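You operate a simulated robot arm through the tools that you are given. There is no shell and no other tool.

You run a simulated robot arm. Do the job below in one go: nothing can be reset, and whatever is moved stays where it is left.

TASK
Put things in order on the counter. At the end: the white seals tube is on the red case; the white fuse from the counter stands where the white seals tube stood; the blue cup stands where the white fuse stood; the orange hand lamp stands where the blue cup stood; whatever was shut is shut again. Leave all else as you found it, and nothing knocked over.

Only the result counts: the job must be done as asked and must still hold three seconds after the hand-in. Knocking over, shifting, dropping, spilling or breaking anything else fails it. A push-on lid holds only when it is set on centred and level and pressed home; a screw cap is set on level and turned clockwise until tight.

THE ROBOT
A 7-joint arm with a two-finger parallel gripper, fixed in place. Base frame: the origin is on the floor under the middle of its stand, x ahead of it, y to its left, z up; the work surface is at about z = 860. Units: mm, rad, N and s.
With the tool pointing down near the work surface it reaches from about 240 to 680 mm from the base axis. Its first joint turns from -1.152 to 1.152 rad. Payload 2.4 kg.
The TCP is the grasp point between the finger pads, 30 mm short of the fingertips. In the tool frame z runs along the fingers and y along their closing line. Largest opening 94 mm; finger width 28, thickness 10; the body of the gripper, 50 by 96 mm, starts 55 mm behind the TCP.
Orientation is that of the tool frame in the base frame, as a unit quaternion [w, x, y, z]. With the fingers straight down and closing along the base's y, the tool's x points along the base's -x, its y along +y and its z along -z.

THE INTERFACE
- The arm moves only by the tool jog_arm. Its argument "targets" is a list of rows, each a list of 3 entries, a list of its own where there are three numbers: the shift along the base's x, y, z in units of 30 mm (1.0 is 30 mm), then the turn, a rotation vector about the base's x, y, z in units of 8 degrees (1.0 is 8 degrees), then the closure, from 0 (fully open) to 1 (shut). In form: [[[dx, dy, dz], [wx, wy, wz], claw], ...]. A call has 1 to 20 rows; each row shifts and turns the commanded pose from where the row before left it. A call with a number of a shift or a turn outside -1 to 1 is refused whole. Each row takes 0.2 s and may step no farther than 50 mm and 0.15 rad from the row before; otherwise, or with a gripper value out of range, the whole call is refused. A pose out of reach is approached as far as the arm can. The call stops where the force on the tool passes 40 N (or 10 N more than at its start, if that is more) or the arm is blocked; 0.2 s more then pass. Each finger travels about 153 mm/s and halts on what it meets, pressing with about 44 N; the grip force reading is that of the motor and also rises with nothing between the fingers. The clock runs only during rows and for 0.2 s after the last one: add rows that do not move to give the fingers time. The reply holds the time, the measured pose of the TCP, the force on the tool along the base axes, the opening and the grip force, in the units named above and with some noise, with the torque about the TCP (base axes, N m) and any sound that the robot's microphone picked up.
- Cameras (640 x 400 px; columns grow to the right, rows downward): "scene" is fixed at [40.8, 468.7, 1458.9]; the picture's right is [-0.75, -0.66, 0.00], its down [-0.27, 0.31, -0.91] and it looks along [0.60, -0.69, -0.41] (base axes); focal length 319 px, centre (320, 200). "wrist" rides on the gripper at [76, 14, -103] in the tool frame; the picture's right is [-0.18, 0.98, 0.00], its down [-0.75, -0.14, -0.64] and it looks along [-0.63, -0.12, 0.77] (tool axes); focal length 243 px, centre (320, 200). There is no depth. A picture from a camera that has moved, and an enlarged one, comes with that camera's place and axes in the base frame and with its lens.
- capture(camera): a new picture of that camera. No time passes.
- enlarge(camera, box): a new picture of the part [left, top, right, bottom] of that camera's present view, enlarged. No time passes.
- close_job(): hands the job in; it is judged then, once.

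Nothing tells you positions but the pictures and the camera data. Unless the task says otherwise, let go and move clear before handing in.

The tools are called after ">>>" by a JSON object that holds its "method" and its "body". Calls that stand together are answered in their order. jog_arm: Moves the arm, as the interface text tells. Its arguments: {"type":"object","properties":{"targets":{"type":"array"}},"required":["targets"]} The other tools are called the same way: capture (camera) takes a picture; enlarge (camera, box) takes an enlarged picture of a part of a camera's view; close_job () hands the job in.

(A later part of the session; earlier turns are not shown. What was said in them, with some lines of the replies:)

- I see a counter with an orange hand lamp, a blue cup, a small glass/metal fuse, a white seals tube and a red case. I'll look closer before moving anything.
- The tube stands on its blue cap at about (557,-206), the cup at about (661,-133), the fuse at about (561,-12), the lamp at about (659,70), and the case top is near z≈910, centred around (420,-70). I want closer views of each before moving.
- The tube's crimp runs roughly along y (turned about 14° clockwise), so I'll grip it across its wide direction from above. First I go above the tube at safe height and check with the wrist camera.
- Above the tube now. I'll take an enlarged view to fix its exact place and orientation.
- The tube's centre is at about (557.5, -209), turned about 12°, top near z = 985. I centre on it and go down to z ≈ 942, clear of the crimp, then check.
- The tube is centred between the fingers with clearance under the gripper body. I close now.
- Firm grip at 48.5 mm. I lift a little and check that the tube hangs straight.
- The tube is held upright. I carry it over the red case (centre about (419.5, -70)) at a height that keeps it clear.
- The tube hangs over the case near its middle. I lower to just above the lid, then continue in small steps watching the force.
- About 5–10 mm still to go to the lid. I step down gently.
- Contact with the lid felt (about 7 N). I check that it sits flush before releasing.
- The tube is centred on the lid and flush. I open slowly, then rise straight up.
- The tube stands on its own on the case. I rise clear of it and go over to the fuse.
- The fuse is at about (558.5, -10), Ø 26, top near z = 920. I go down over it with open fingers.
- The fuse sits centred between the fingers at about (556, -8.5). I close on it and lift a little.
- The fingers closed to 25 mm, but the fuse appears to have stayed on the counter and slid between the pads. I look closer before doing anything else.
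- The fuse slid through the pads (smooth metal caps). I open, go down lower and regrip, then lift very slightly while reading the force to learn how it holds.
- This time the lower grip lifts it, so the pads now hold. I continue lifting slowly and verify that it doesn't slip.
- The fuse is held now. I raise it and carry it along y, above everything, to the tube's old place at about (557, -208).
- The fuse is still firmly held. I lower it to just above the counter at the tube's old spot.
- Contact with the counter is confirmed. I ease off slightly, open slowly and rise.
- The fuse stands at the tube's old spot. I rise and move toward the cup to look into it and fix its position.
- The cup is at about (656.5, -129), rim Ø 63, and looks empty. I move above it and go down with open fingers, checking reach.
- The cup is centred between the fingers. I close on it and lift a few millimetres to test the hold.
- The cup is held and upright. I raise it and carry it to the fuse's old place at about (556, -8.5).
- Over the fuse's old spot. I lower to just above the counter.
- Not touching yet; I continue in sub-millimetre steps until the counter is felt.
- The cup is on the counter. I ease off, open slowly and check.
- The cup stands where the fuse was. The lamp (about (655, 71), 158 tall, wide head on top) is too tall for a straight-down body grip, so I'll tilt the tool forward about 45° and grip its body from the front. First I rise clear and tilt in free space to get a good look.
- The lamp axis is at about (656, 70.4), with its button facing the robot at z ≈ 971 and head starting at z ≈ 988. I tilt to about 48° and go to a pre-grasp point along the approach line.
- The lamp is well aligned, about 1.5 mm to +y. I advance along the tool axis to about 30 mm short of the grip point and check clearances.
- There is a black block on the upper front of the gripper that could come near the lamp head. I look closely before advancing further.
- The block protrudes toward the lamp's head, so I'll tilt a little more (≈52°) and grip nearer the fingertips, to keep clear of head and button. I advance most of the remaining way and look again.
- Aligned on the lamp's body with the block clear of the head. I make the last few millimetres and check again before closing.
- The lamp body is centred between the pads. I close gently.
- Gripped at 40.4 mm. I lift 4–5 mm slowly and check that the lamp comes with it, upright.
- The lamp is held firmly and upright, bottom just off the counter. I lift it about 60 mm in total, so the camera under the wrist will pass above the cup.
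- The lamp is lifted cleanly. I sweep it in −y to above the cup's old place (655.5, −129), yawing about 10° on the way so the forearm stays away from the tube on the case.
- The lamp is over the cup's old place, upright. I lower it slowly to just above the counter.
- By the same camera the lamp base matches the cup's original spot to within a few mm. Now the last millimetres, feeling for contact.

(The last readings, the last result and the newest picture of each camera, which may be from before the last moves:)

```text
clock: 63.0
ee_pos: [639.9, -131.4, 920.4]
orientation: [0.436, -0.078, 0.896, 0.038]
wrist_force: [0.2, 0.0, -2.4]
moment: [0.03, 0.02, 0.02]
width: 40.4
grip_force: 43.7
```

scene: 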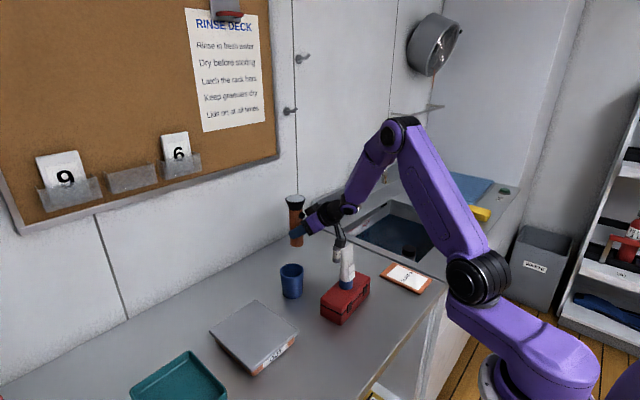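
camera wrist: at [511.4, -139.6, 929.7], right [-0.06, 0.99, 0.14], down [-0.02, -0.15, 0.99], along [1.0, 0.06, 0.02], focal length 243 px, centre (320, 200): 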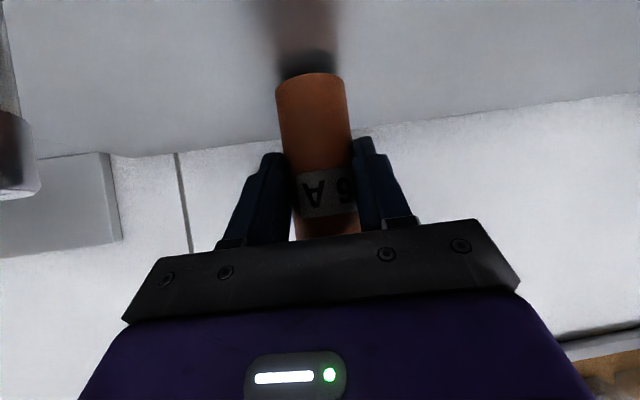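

>>> {"method": "jog_arm", "body": {"targets": [[[0, 0, -0.03], [0, 0, 0], 1], [[0, 0, 0], [0, 0, 0], 1]]}}

>>> {"method": "enlarge", "body": {"camera": "wrist", "box": [240, 40, 400, 140]}}

>>> {"method": "enlarge", "body": {"camera": "scene", "box": [270, 190, 350, 280]}}

```text
clock: 63.6
ee_pos: [640.7, -131.1, 918.6]
orientation: [0.435, -0.078, 0.896, 0.038]
wrist_force: [0.1, -0.2, -2.3]
moment: [0.0, 0.04, 0.02]
width: 40.2
grip_force: 44.0
```

```text
4.00 times, centred on (320, 90) of wrist
camera zoom: at [511.2, -139.9, 922.9], right [-0.06, 0.99, 0.14], down [-0.02, -0.15, 0.99], along [1.0, 0.06, 0.02], focal length 970 px, centre (320, 640)
```

zoom: 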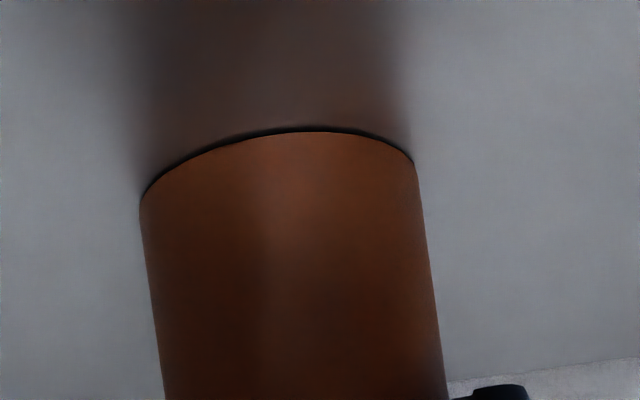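

```text
4.44 times, centred on (310, 235) of scene
camera zoom: at [40.9, 468.7, 1458.9], right [-0.75, -0.66, 0.0], down [-0.27, 0.31, -0.91], along [0.6, -0.69, -0.41], focal length 1417 px, centre (364, 44)
```

zoom: 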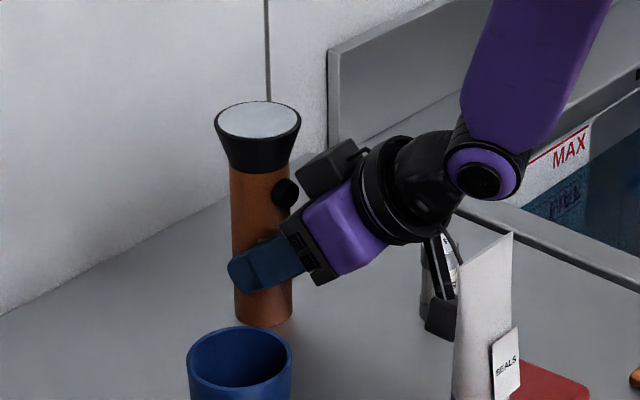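

A thin gap of about a millimetre remains. I keep stepping down.

>>> {"method": "jog_arm", "body": {"targets": [[[0, 0, -0.02], [0, 0, 0], 1], [[0, 0, 0], [0, 0, 0], 1]]}}

>>> {"method": "jog_arm", "body": {"targets": [[[0, 0, -0.02], [0, 0, 0], 1], [[0, 0, 0], [0, 0, 0], 1]]}}

```text
clock: 64.2
ee_pos: [640.5, -132.1, 918.7]
orientation: [0.437, -0.079, 0.895, 0.038]
wrist_force: [-1.3, -0.3, 0.3]
moment: [-0.07, 0.06, -0.01]
width: 40.6
grip_force: 44.2
```

```text
clock: 64.8
ee_pos: [639.6, -130.7, 919.8]
orientation: [0.437, -0.078, 0.895, 0.037]
wrist_force: [-1.9, -0.2, 7.5]
moment: [-0.13, 0.13, -0.01]
width: 39.9
grip_force: 44.4
```

Contact at about 8–10 N. I open slowly and check that the lamp stands.

>>> {"method": "jog_arm", "body": {"targets": [[[0, 0, 0.01], [0, 0, 0], 0.56], [[0, 0, 0], [0, 0, 0], 0.52], [[0, 0, 0], [0, 0, 0], 0.45], [[0, 0, 0], [0, 0, 0], 0.3], [[0, 0, 0], [0, 0, 0], 0.15], [[0, 0, 0], [0, 0, 0], 0], [[0, 0, 0], [0, 0, 0], 0]]}}

>>> {"method": "capture", "body": {"camera": "wrist"}}

>>> {"method": "enlarge", "body": {"camera": "scene", "box": [270, 190, 350, 280]}}

```text
clock: 66.4
ee_pos: [638.8, -132.1, 917.9]
orientation: [0.436, -0.078, 0.896, 0.038]
wrist_force: [-0.5, -0.3, 0.3]
moment: [-0.02, -0.03, 0.03]
width: 94.1
grip_force: 0.1
```

```text
taken
camera wrist: at [511.4, -139.5, 921.6], right [-0.06, 0.99, 0.14], down [-0.02, -0.15, 0.99], along [1.0, 0.06, 0.02], focal length 243 px, centre (320, 200)
```

wrist: 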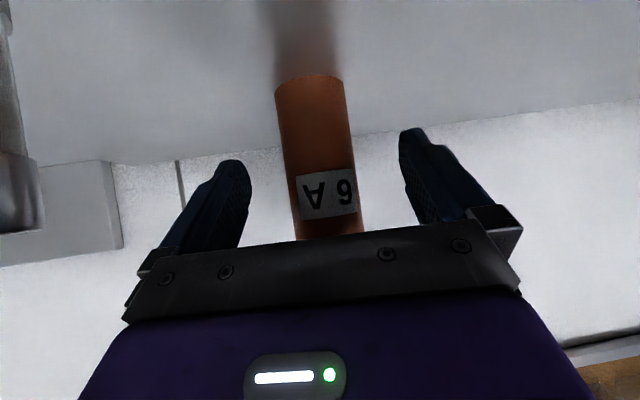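

```text
4.44 times, centred on (310, 235) of scene
camera zoom: at [40.8, 468.7, 1458.9], right [-0.75, -0.66, 0.0], down [-0.27, 0.31, -0.91], along [0.6, -0.69, -0.41], focal length 1417 px, centre (364, 44)
```

zoom: 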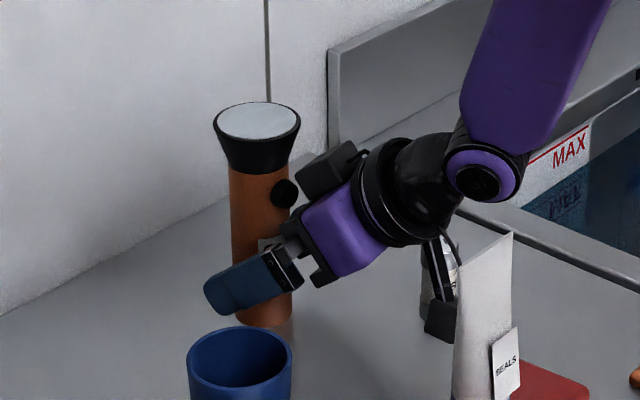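

The lamp stands on its own. I back out along the tool axis, then rise clear.

>>> {"method": "jog_arm", "body": {"targets": [[[-0.25, -0.045, 0.2], [0, 0, 0], 0], [[-0.5, -0.09, 0.4], [0, 0, 0], 0], [[-0.5, -0.09, 0.4], [0, 0, 0], 0], [[-0.5, -0.09, 0.45], [0, 0, 0], 0], [[-0.3, -0.05, 0.8], [0, 0, 0], 0], [[0, 0, 1], [0, 0, 0], 0], [[0, 0, 1], [0, 0, 0], 0], [[0, 0, 0], [0, 0, 0], 0]]}}

>>> {"method": "capture", "body": {"camera": "scene"}}

>>> {"method": "capture", "body": {"camera": "wrist"}}

```text
clock: 68.2
ee_pos: [577.3, -144.3, 1046.4]
orientation: [0.436, -0.078, 0.896, 0.038]
wrist_force: [0.3, 0.0, -0.3]
moment: [0.02, 0.03, -0.06]
width: 93.8
grip_force: 0.1
```

```text
taken
```

scene: 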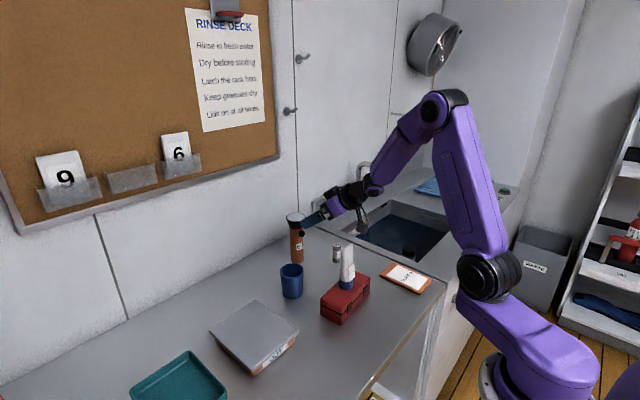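

```text
taken
camera wrist: at [449.2, -152.1, 1050.2], right [-0.06, 0.99, 0.14], down [-0.02, -0.15, 0.99], along [1.0, 0.06, 0.02], focal length 243 px, centre (320, 200)
```

wrist: 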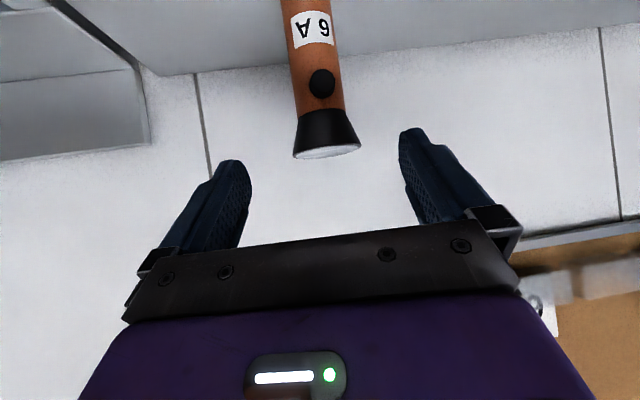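

All clear. I rise further, undo yaw and tilt in free space, and take verification views.

>>> {"method": "jog_arm", "body": {"targets": [[[0, 0, 1], [0, 0, 0], 0], [[-0.3, 0, 1], [0, 0, -0.65], 0], [[-0.6, 0.2, 0.8], [0, 0, -0.65], 0], [[-0.6, 0.3, 0.3], [0, 0.93, 0], 0], [[-0.6, 0.3, 0], [0, 0.93, 0], 0], [[-0.5, 0.2, 0], [0, 0.93, 0], 0], [[-0.5, 0, 0], [0, 0.93, 0], 0], [[-0.5, 0, 0], [0, 0.93, 0], 0], [[-0.5, 0, 0], [0, 0.93, 0], 0], [[-0.5, 0, 0], [0, 0.9, 0], 0], [[0, 0, 0], [0, 0, 0], 0]]}}

>>> {"method": "capture", "body": {"camera": "scene"}}

>>> {"method": "capture", "body": {"camera": "wrist"}}

>>> {"method": "enlarge", "body": {"camera": "scene", "box": [200, 210, 400, 335]}}

```text
clock: 70.6
ee_pos: [476.1, -120.4, 1132.2]
orientation: [0.185, -0.001, 0.983, 0.009]
wrist_force: [0.3, -0.4, 0.2]
moment: [0.01, -0.01, 0.02]
width: 94.0
grip_force: 0.0
out of reach, approached as far as the arm can: row 4, 8, 9, 10
```

```text
taken
```

scene: 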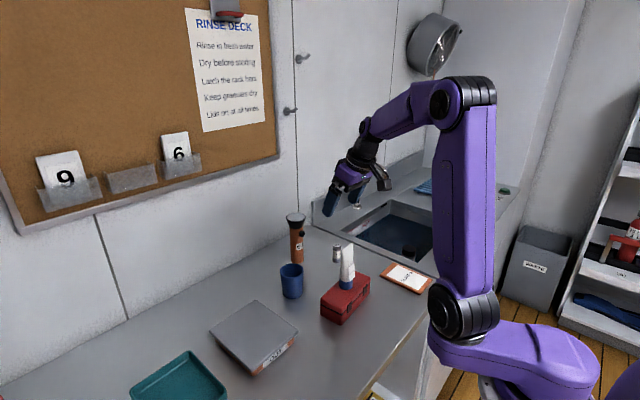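

```text
taken
camera wrist: at [368.1, -106.6, 1198.9], right [0.17, 0.98, 0.09], down [0.47, -0.16, 0.87], along [0.87, -0.1, -0.49], focal length 243 px, centre (320, 200)
```

wrist: 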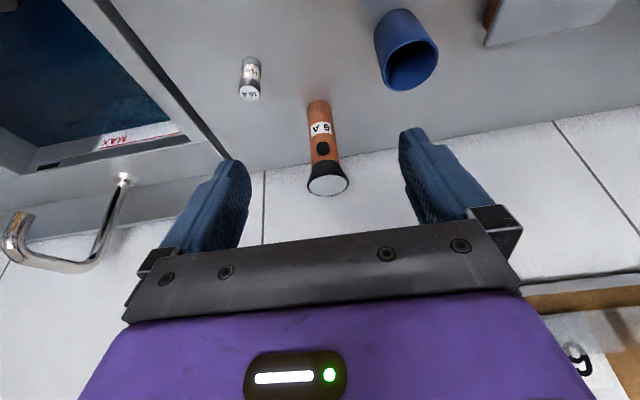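

```text
3.20 times, centred on (300, 272) of scene
camera zoom: at [40.8, 468.7, 1458.9], right [-0.75, -0.66, 0.0], down [-0.27, 0.31, -0.91], along [0.6, -0.69, -0.41], focal length 1020 px, centre (384, -32)
```

zoom: 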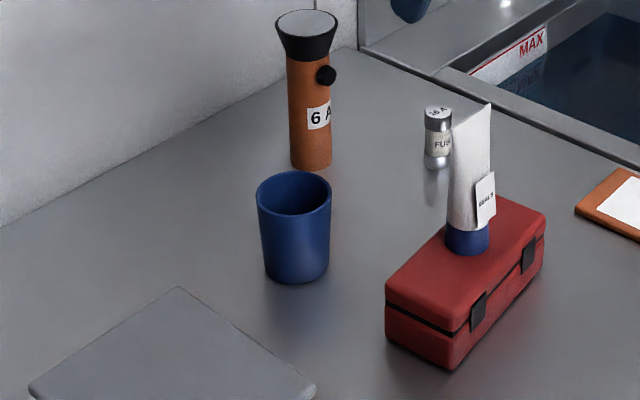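

Compared with the first picture, the fuse stands on the tube's old spot, the cup on the fuse's, and the lamp on the cup's. The tube is upright on the shut red case and everything else looks unmoved. The arm is clear with the gripper empty, so I hand in the job.

>>> {"method": "close_job", "body": {}}

```text
The job is handed in.
```

The job is handed in. In the final pictures everything is in its new place, upright, and nothing else looks moved or knocked over. The hand-in reply gave no verdict.

- **White seals tube:** standing upright near the middle of the red case's lid. The case was never opened and is still shut.
- **White fuse:** standing where the tube stood. On the first attempt it slid between the fingers and stayed upright on the counter. I regripped it lower and it held.
- **Blue cup:** standing where the fuse stood, within about 4 mm by the scene camera.
- **Orange hand lamp:** standing where the cup stood, within a few millimetres. It is turned about 10° from how it faced before.

The arm is clear of everything, with the gripper open and empty.
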